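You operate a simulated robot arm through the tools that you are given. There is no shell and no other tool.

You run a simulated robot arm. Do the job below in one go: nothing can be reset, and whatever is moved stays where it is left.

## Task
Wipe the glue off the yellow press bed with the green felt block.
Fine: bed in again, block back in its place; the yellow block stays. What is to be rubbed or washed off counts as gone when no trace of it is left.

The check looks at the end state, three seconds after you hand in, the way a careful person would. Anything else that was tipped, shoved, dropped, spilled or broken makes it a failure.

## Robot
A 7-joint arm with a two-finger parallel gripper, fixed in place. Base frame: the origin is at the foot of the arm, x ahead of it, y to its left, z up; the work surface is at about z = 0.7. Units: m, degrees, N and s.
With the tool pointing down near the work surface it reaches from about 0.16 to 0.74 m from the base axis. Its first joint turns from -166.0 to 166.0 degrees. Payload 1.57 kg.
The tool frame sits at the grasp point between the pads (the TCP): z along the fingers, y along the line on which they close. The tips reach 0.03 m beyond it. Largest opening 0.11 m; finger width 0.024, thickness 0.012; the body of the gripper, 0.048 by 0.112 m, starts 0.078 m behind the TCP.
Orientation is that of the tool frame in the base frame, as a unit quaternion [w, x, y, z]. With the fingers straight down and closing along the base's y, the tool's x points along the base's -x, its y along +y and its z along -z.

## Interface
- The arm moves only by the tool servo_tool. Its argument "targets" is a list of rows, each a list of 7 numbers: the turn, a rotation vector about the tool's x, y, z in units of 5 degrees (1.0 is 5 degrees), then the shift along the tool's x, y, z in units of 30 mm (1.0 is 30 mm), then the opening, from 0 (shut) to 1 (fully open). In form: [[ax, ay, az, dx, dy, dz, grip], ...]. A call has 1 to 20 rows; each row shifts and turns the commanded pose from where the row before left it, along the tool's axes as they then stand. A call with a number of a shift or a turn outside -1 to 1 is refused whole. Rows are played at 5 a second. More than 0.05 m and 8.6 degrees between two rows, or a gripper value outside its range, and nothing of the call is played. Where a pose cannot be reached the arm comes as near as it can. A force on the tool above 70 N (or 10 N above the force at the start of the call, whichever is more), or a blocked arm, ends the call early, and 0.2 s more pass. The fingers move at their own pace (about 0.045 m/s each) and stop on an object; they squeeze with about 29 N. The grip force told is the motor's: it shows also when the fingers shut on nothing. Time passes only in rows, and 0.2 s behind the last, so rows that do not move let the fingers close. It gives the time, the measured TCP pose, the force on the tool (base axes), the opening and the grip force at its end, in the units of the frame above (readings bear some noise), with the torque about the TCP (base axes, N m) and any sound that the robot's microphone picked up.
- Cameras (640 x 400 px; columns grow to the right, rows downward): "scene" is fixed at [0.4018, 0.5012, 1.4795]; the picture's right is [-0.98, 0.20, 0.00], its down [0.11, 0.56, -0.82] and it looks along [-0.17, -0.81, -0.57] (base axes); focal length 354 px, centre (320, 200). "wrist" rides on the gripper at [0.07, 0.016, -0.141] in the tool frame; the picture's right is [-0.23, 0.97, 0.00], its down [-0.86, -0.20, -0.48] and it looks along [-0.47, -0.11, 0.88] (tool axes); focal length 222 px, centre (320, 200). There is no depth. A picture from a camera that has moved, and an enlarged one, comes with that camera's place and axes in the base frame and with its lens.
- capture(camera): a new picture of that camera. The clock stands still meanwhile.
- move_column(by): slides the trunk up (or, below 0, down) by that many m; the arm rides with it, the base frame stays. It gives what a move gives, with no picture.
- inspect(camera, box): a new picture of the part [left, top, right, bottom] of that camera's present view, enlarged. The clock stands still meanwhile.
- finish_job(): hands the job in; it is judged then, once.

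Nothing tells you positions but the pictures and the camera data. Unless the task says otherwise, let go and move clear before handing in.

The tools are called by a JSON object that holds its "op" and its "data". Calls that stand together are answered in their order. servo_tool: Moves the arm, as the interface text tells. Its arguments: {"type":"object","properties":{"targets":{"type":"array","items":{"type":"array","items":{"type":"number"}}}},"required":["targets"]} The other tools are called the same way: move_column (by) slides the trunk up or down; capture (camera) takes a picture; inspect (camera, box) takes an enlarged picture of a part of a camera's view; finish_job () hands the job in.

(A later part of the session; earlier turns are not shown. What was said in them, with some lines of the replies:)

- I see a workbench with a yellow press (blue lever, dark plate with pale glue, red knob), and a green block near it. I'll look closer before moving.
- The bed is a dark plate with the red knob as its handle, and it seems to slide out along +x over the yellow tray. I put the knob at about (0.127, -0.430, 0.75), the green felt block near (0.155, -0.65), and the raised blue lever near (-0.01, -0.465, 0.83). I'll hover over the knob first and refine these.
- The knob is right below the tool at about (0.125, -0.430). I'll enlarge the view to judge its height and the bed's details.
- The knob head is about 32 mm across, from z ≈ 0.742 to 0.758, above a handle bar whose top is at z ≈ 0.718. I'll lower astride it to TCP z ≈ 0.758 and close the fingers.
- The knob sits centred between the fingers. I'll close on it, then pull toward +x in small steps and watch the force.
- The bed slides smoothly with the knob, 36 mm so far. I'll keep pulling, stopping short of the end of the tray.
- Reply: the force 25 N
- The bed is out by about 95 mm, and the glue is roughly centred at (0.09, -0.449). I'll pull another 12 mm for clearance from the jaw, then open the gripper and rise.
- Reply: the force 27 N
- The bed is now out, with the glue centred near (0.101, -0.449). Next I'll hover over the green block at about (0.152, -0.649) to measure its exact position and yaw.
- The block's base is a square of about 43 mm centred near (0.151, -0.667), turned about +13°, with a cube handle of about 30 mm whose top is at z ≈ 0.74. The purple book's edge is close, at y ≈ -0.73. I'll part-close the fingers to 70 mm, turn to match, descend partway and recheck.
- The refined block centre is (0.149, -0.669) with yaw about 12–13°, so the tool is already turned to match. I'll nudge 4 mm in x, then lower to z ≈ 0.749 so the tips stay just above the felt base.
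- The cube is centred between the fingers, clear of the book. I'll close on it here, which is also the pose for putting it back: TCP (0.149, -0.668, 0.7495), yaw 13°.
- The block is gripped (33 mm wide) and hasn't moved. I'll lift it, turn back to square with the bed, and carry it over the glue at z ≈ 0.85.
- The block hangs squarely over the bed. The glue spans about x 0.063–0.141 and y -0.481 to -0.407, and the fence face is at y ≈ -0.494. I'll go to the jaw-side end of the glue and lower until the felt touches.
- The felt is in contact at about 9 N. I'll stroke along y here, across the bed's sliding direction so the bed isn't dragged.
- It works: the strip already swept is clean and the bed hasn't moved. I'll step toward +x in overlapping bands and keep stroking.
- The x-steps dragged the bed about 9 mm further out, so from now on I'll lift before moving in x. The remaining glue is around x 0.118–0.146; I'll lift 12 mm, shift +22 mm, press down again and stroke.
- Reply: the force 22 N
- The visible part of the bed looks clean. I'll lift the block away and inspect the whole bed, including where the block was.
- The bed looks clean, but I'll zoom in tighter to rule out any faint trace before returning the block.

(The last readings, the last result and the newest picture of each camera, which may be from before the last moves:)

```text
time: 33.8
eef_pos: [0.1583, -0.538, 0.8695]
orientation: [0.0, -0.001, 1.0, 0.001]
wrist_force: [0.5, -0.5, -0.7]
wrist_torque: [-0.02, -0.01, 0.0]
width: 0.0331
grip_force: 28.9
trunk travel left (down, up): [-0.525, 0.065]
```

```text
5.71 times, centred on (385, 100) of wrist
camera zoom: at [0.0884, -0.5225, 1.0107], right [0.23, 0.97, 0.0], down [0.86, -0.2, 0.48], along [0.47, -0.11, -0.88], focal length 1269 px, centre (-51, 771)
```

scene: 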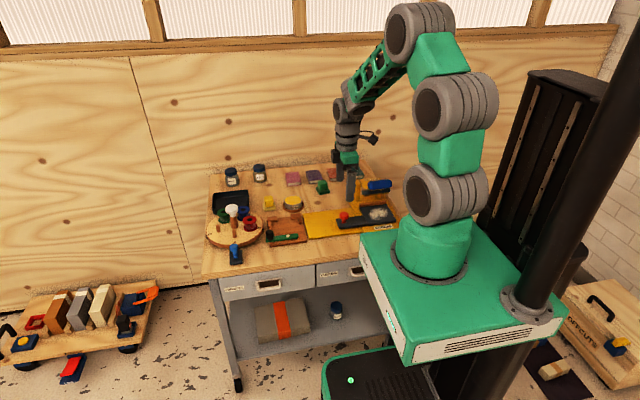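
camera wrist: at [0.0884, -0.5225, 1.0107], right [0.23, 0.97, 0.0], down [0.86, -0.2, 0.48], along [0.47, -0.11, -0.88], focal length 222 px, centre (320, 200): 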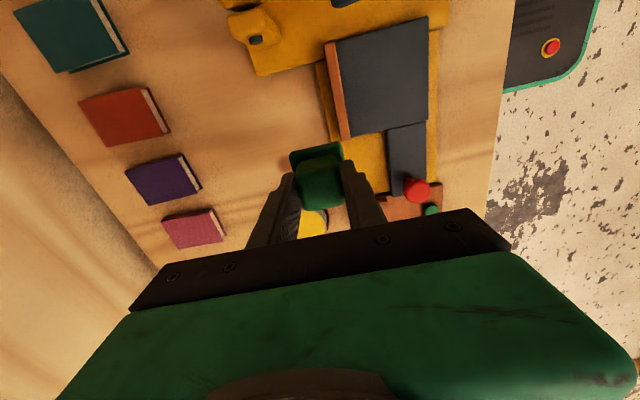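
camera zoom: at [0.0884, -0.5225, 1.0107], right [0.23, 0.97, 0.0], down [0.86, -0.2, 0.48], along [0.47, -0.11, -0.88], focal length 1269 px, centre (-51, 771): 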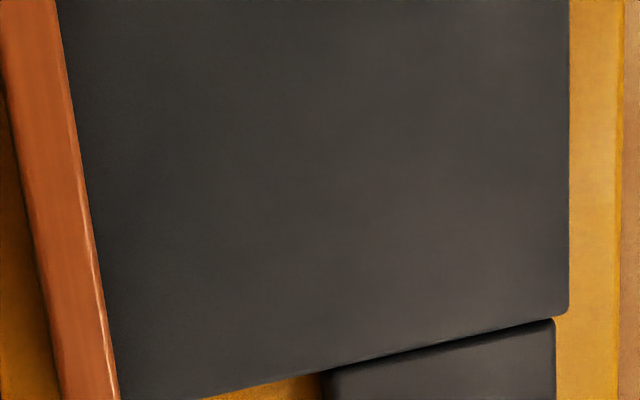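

No trace is left. I'll carry the block back over its place, turn it to 13°, and lower partway before the final set-down.

{"op": "servo_tool", "data": {"targets": [[0, 0, 0, 0.06, -0.725, 0, 0], [0, 0, 0, 0.06, -0.725, 0, 0], [0, 0, 0, 0.06, -0.725, 0, 0], [0, 0, 0, 0.06, -0.725, 0, 0], [0, 0, 0, 0.06, -0.725, 0, 0], [0, 0, 0, 0, -0.0, 0, 0], [0, 0, -0.65, 0, 0, 0.5, 0], [0, 0, -0.65, 0, 0, 0.5, 0], [0, 0, -0.65, 0, 0, 0.5, 0], [0, 0, -0.65, 0, 0, 0.5, 0], [0, 0, 0, 0, 0, 0.5, 0], [0, 0, 0, 0, 0, 0, 0], [0, 0, 0, 0, 0, 0, 0]]}}

{"op": "inspect", "data": {"camera": "wrist", "box": [220, 80, 420, 240]}}

```text
time: 36.6
eef_pos: [0.1504, -0.6473, 0.7929]
orientation: [0.0, -0.113, 0.994, 0.001]
wrist_force: [-0.3, 0.7, 0.1]
wrist_torque: [0.0, 0.01, -0.01]
width: 0.033
grip_force: 28.9
trunk travel left (down, up): [-0.525, 0.065]
```

```text
2.50 times, centred on (320, 160) of wrist
camera zoom: at [0.0784, -0.6475, 0.9353], right [0.0, 1.0, 0.0], down [0.88, 0.0, 0.48], along [0.48, 0.0, -0.88], focal length 555 px, centre (320, 300)
```

zoom: 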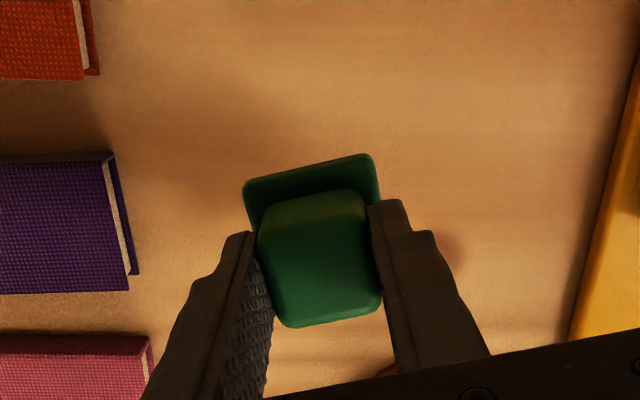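

The block hasn't slipped in the grip, but I'm 21 mm short in y. I'll correct that to match the grasp pose, then set the block down.

{"op": "servo_tool", "data": {"targets": [[0, 0, 0, 0.196, -0.687, 0, 0], [0, 0, 0, 0, 0, 0.5, 0], [0, 0, 0, 0, 0, 0.4, 0], [0, 0, 0, 0, 0, 0.3, 0], [0, 0, 0, 0, 0, 0, 0], [0, 0, 0, 0, 0, 0, 0]]}}

{"op": "inspect", "data": {"camera": "wrist", "box": [220, 80, 420, 240]}}

{"op": "inspect", "data": {"camera": "scene", "box": [295, 145, 365, 200]}}

```text
time: 38.0
eef_pos: [0.1477, -0.6685, 0.7581]
orientation: [0.0, -0.113, 0.994, -0.001]
wrist_force: [0.2, 0.0, -0.7]
wrist_torque: [0.0, -0.01, 0.0]
width: 0.0329
grip_force: 28.8
trunk travel left (down, up): [-0.525, 0.065]
```

```text
2.50 times, centred on (320, 160) of wrist
camera zoom: at [0.0768, -0.6682, 0.8996], right [0.0, 1.0, 0.0], down [0.88, 0.0, 0.48], along [0.48, 0.0, -0.88], focal length 555 px, centre (320, 300)
```

zoom: 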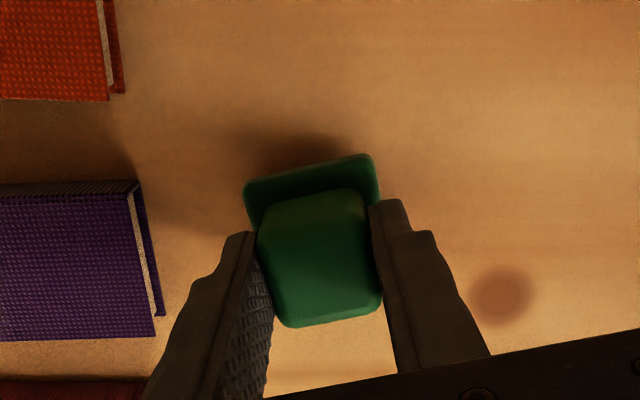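

```text
7.27 times, centred on (330, 172) of scene
camera zoom: at [0.4018, 0.5012, 1.4795], right [-0.98, 0.2, 0.0], down [0.11, 0.56, -0.82], along [-0.17, -0.81, -0.57], focal length 2572 px, centre (247, 400)
```

zoom: 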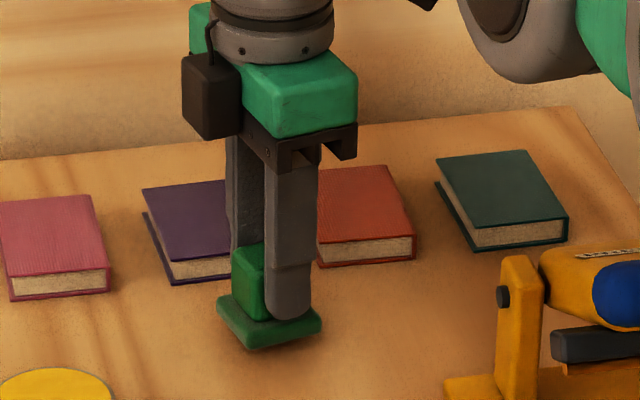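

Position and yaw match, with about 8.5 mm still to go down. I'll lower slowly until it touches.

{"op": "servo_tool", "data": {"targets": [[0, 0, 0, 0, 0, 0.15, 0], [0, 0, 0, 0, 0, 0.1, 0], [0, 0, 0, 0, 0, 0.03, 0], [0, 0, 0, 0, 0, 0, 0]]}}

{"op": "inspect", "data": {"camera": "wrist", "box": [220, 80, 420, 240]}}

{"op": "inspect", "data": {"camera": "scene", "box": [295, 145, 365, 200]}}

```text
time: 39.0
eef_pos: [0.1489, -0.6686, 0.7508]
orientation: [0.0, -0.114, 0.993, 0.0]
wrist_force: [-0.7, 0.0, 0.0]
wrist_torque: [-0.02, -0.02, 0.01]
width: 0.0326
grip_force: 29.0
trunk travel left (down, up): [-0.525, 0.065]
```

```text
2.50 times, centred on (320, 160) of wrist
camera zoom: at [0.0767, -0.6684, 0.8912], right [0.0, 1.0, 0.0], down [0.88, 0.0, 0.48], along [0.48, 0.0, -0.88], focal length 555 px, centre (320, 300)
```

zoom: 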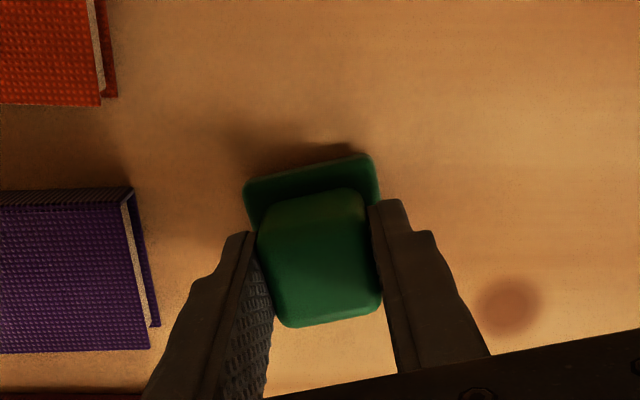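

```text
7.27 times, centred on (330, 172) of scene
camera zoom: at [0.4018, 0.5012, 1.4795], right [-0.98, 0.2, 0.0], down [0.11, 0.56, -0.82], along [-0.17, -0.81, -0.57], focal length 2572 px, centre (247, 400)
```

zoom: 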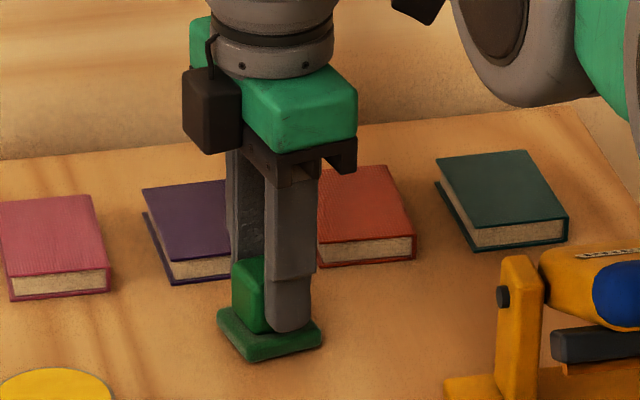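

This view matches the one at the grasp. I'll take the last half millimetre, open only to 70 mm (the book is near), and rise straight up.

{"op": "servo_tool", "data": {"targets": [[0, 0, 0, 0, 0, 0.03, 0], [0, 0, 0, 0, 0, 0, 0], [0, 0, 0, 0, 0, 0, 0.64], [0, 0, 0, 0, 0, 0, 0.64], [0, 0, 0, 0, 0, 0, 0.64], [0, 0, 0, 0, 0, 0, 0.64], [0, 0, 0, 0, 0, -0.3, 0.64], [0, 0, 0, 0, 0, -0.8, 0.64], [0, 0, 0, 0, 0, -0.9, 0.64], [0, 0, 0, 0, 0, -0.9, 0.64], [0, 0, 0, 0, 0, -0.9, 0.64], [0, 0, 0, 0, 0, 0, 0.64]]}}

{"op": "inspect", "data": {"camera": "scene", "box": [305, 165, 355, 200]}}

{"op": "capture", "data": {"camera": "wrist"}}

```text
time: 41.6
eef_pos: [0.1476, -0.6683, 0.8628]
orientation: [0.0, -0.113, 0.994, 0.001]
wrist_force: [-0.2, -0.1, 0.7]
wrist_torque: [-0.01, 0.01, 0.02]
width: 0.0704
grip_force: 0.0
trunk travel left (down, up): [-0.525, 0.065]
```

```text
11.43 times, centred on (330, 182) of scene
camera zoom: at [0.4018, 0.5012, 1.4795], right [-0.98, 0.2, 0.0], down [0.11, 0.56, -0.82], along [-0.17, -0.81, -0.57], focal length 4042 px, centre (206, 400)
```

zoom: 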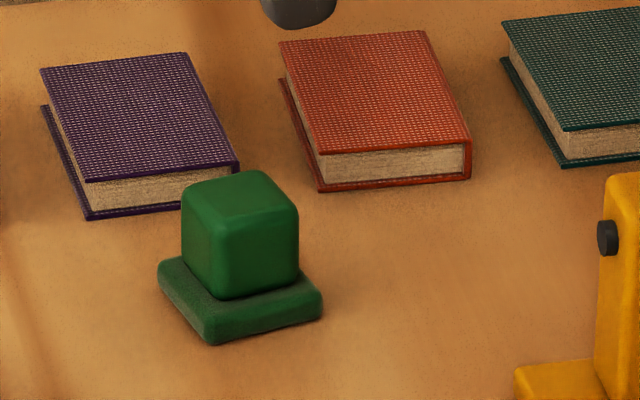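

```text
taken
camera wrist: at [0.0763, -0.6679, 1.0049], right [0.0, 1.0, 0.0], down [0.88, 0.0, 0.48], along [0.48, 0.0, -0.88], focal length 222 px, centre (320, 200)
```

wrist: 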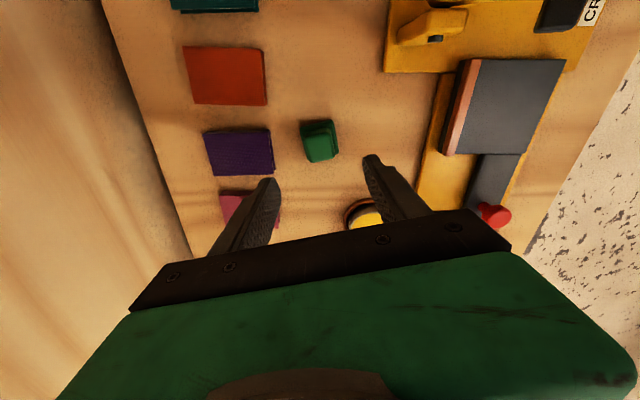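

The block is back within about 1.5 mm of its original place. Next I'll turn back to square and move above the knob, now at about (0.240, -0.430).

{"op": "servo_tool", "data": {"targets": [[0, 0, 0.65, 0, 0, 0, 0.64], [0, 0, 0.65, 0, 0, 0, 0.64], [0, 0, 0.65, 0, 0, 0, 0.64], [0, 0, 0.65, 0, 0, 0, 0.64], [0, 0, 0, -0.308, 0.793, 0, 1], [0, 0, 0, -0.308, 0.793, 0, 1], [0, 0, 0, -0.308, 0.793, 0, 1], [0, 0, 0, -0.308, 0.793, 0, 1], [0, 0, 0, -0.308, 0.793, 0, 1], [0, 0, 0, -0.308, 0.793, 0, 1], [0, 0, 0, -0.308, 0.793, 0, 1], [0, 0, 0, -0.308, 0.793, 0, 1], [0, 0, 0, -0.308, 0.793, 0, 1], [0, 0, 0, -0.308, 0.793, 0, 1], [0, 0, 0, 0, 0, 0, 1]]}}

{"op": "capture", "data": {"camera": "wrist"}}

{"op": "inspect", "data": {"camera": "scene", "box": [265, 165, 385, 255]}}

```text
time: 44.8
eef_pos: [0.2394, -0.4302, 0.8635]
orientation: [0.001, 0.0, 1.0, 0.0]
wrist_force: [-0.7, 0.4, 0.3]
wrist_torque: [-0.01, 0.02, -0.04]
width: 0.11
grip_force: 0.1
trunk travel left (down, up): [-0.525, 0.065]
```

```text
taken
camera wrist: at [0.1702, -0.4136, 1.0044], right [0.23, 0.97, 0.0], down [0.86, -0.2, 0.48], along [0.47, -0.11, -0.88], focal length 222 px, centre (320, 200)
```

wrist: 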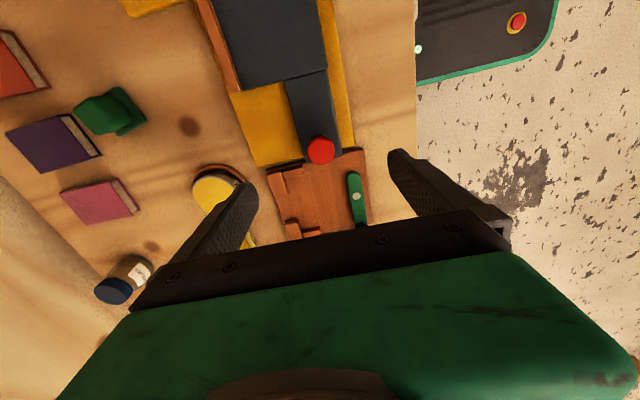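

```text
4.44 times, centred on (325, 210) of scene
camera zoom: at [0.4018, 0.5012, 1.4795], right [-0.98, 0.2, 0.0], down [0.11, 0.56, -0.82], along [-0.17, -0.81, -0.57], focal length 1572 px, centre (298, 156)
```

zoom: 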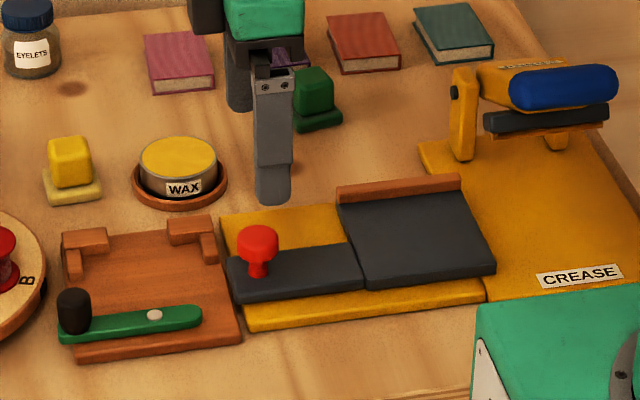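

The knob is right under the tool. The cutting board's corner block is near (x ≥ 0.268), so I'll go down with a 70 mm opening, then close on the knob.

{"op": "servo_tool", "data": {"targets": [[0, 0, 0, 0, 0, 0, 0.64], [0, 0, 0, 0, 0, 0.9, 0.64], [0, 0, 0, 0, 0, 0.9, 0.64], [0, 0, 0, 0, 0, 0.9, 0.64], [0, 0, 0, 0, 0, 0.6, 0.64], [0, 0, 0, 0, 0, 0.25, 0.64], [0, 0, 0, 0, 0, 0, 0.64], [0, 0, 0, 0, 0, 0, 0], [0, 0, 0, 0, 0, 0, 0], [0, 0, 0, 0, 0, 0, 0], [0, 0, 0, 0, 0, 0, 0], [0, 0, 0, 0, 0, 0, 0]]}}

{"op": "inspect", "data": {"camera": "scene", "box": [285, 175, 405, 250]}}

```text
time: 47.4
eef_pos: [0.2402, -0.4285, 0.7556]
orientation: [0.0, 0.0, 1.0, 0.0]
wrist_force: [0.0, 7.5, 0.4]
wrist_torque: [0.11, -0.03, 0.04]
width: 0.0312
grip_force: 38.4
trunk travel left (down, up): [-0.525, 0.065]
```

```text
5.33 times, centred on (345, 212) of scene
camera zoom: at [0.4018, 0.5012, 1.4795], right [-0.98, 0.2, 0.0], down [0.11, 0.56, -0.82], along [-0.17, -0.81, -0.57], focal length 1886 px, centre (187, 133)
```

zoom: 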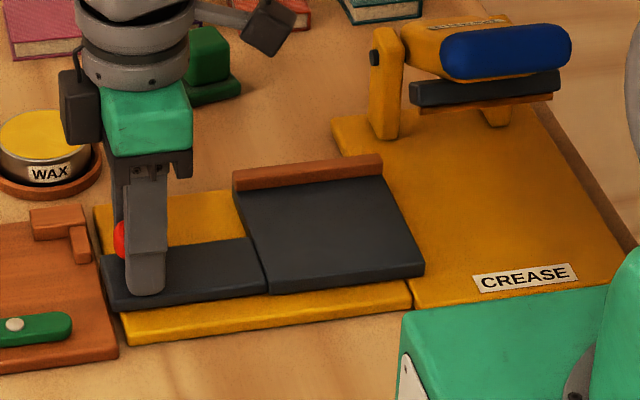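

I have the knob. I'll push the bed back toward -x, stopping just before its original position (knob x ≈ 0.124) to check.

{"op": "servo_tool", "data": {"targets": [[0, 0, 0, 0.4, -0.03, 0, 0], [0, 0, 0, 0.5, -0.03, 0, 0], [0, 0, 0, 0.5, 0, 0, 0], [0, 0, 0, 0.5, 0, 0, 0], [0, 0, 0, 0.5, 0, 0, 0], [0, 0, 0, 0.5, 0, 0, 0], [0, 0, 0, 0.5, 0, 0, 0], [0, 0, 0, 0.3, 0, 0, 0], [0, 0, 0, 0, 0, 0, 0]]}}

{"op": "inspect", "data": {"camera": "scene", "box": [285, 175, 405, 250]}}

```text
time: 49.4
eef_pos: [0.1292, -0.4295, 0.7563]
orientation: [-0.001, -0.001, 1.0, 0.002]
wrist_force: [1.4, 28.8, 0.6]
wrist_torque: [0.19, -0.08, -0.02]
width: 0.0315
grip_force: 40.4
trunk travel left (down, up): [-0.525, 0.065]
```

```text
5.33 times, centred on (345, 212) of scene
camera zoom: at [0.4018, 0.5012, 1.4795], right [-0.98, 0.2, 0.0], down [0.11, 0.56, -0.82], along [-0.17, -0.81, -0.57], focal length 1886 px, centre (187, 133)
```

zoom: 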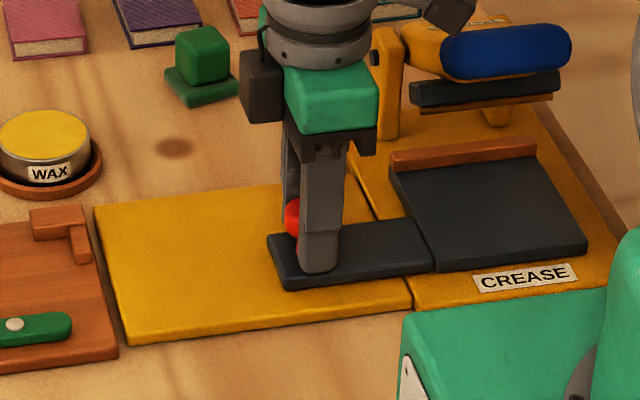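

Nearly in, with about 5 mm left. There is some sideways load in y, so I'll relieve that while pushing the last bit gently.

{"op": "servo_tool", "data": {"targets": [[0, 0, 0, 0.07, 0.06, 0, 0], [0, 0, 0, 0.07, 0, 0, 0], [0, 0, 0, 0.05, 0, 0, 0], [0, 0, 0, 0, 0, 0, 0]]}}

{"op": "inspect", "data": {"camera": "scene", "box": [325, 175, 405, 235]}}

```text
time: 50.4
eef_pos: [0.1262, -0.429, 0.7564]
orientation: [-0.001, -0.001, 1.0, 0.002]
wrist_force: [13.2, 21.7, -10.2]
wrist_torque: [0.15, 0.03, 0.02]
width: 0.0313
grip_force: 40.0
trunk travel left (down, up): [-0.525, 0.065]
```

```text
6.67 times, centred on (365, 205) of scene
camera zoom: at [0.4018, 0.5012, 1.4795], right [-0.98, 0.2, 0.0], down [0.11, 0.56, -0.82], along [-0.17, -0.81, -0.57], focal length 2358 px, centre (20, 167)
```

zoom: 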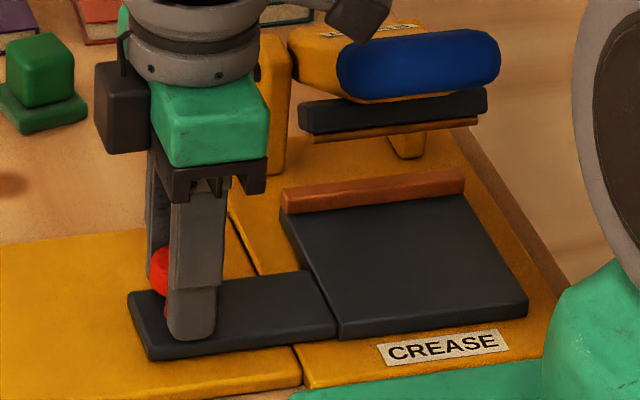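

The bed sits exactly where it was at the start and has reached its stop. I'll open the fingers and rise clear.

{"op": "servo_tool", "data": {"targets": [[0, 0, 0, 0, 0, 0, 1], [0, 0, 0, 0, 0, 0, 1], [0, 0, 0, 0, 0, 0, 1], [0, 0, 0, 0, 0, 0, 1], [0, 0, 0, 0, 0, 0, 1], [0, 0, 0, 0, 0, 0, 1], [0, 0, 0, 0, 0, -0.6, 1], [0, 0, 0, 0, 0, -0.9, 1], [0, 0, 0, 0, 0, -0.9, 1], [0, 0, 0, 0, 0, -0.9, 1], [0, 0, 0, 0, 0, -0.9, 1], [0, 0, 0, 0, 0, -0.9, 1], [0, 0, 0, 0, 0, -0.9, 1], [0, 0, 0, 0, 0, 0, 1]]}}

{"op": "capture", "data": {"camera": "wrist"}}

{"op": "inspect", "data": {"camera": "scene", "box": [325, 175, 405, 235]}}

{"op": "capture", "data": {"camera": "scene"}}

```text
time: 53.4
eef_pos: [0.1224, -0.4309, 0.9383]
orientation: [0.0, 0.0, 1.0, 0.0]
wrist_force: [0.2, 0.4, -0.5]
wrist_torque: [-0.01, -0.01, 0.03]
width: 0.1098
grip_force: 0.0
trunk travel left (down, up): [-0.525, 0.065]
```

```text
taken
camera wrist: at [0.0535, -0.4142, 1.0786], right [0.23, 0.97, 0.0], down [0.86, -0.2, 0.48], along [0.47, -0.11, -0.88], focal length 222 px, centre (320, 200)
```

wrist: 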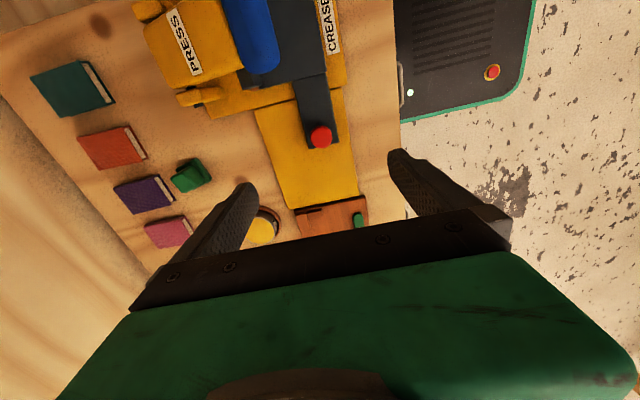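

```text
6.67 times, centred on (365, 205) of scene
camera zoom: at [0.4018, 0.5012, 1.4795], right [-0.98, 0.2, 0.0], down [0.11, 0.56, -0.82], along [-0.17, -0.81, -0.57], focal length 2358 px, centre (20, 167)
```

zoom: 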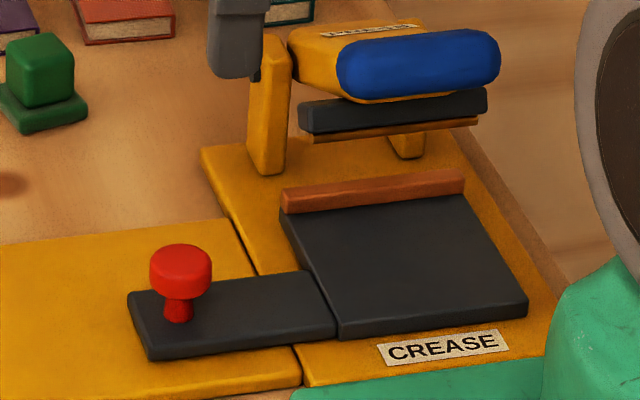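

```text
taken
```

scene: 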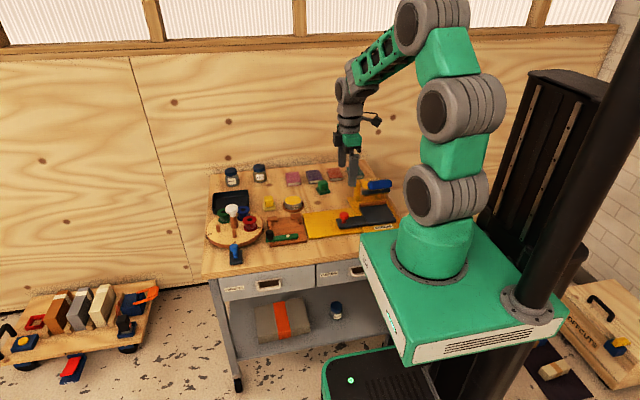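

The bed is clean and fully in, the green block is back in its place, and the yellow block and everything else look untouched. The arm is clear with the gripper open, so I'm handing in.

{"op": "finish_job", "data": {}}

```text
The job is handed in.
```

The glue is off the press bed. Close-up pictures from both cameras show no trace of it left.

- **Bed:** It is pushed back in to its stop and lines up with where it was at the start.
- **Green block:** It is back in its place, within about 1.5 mm and at the same angle.
- **Everything else:** I never touched the yellow block, and nothing else looks moved. The arm is clear with the gripper open.

While I was wiping, the block dragged the bed about 9 mm further out along its slide than I had pulled it. It touched nothing there, and I pushed it back in afterwards.
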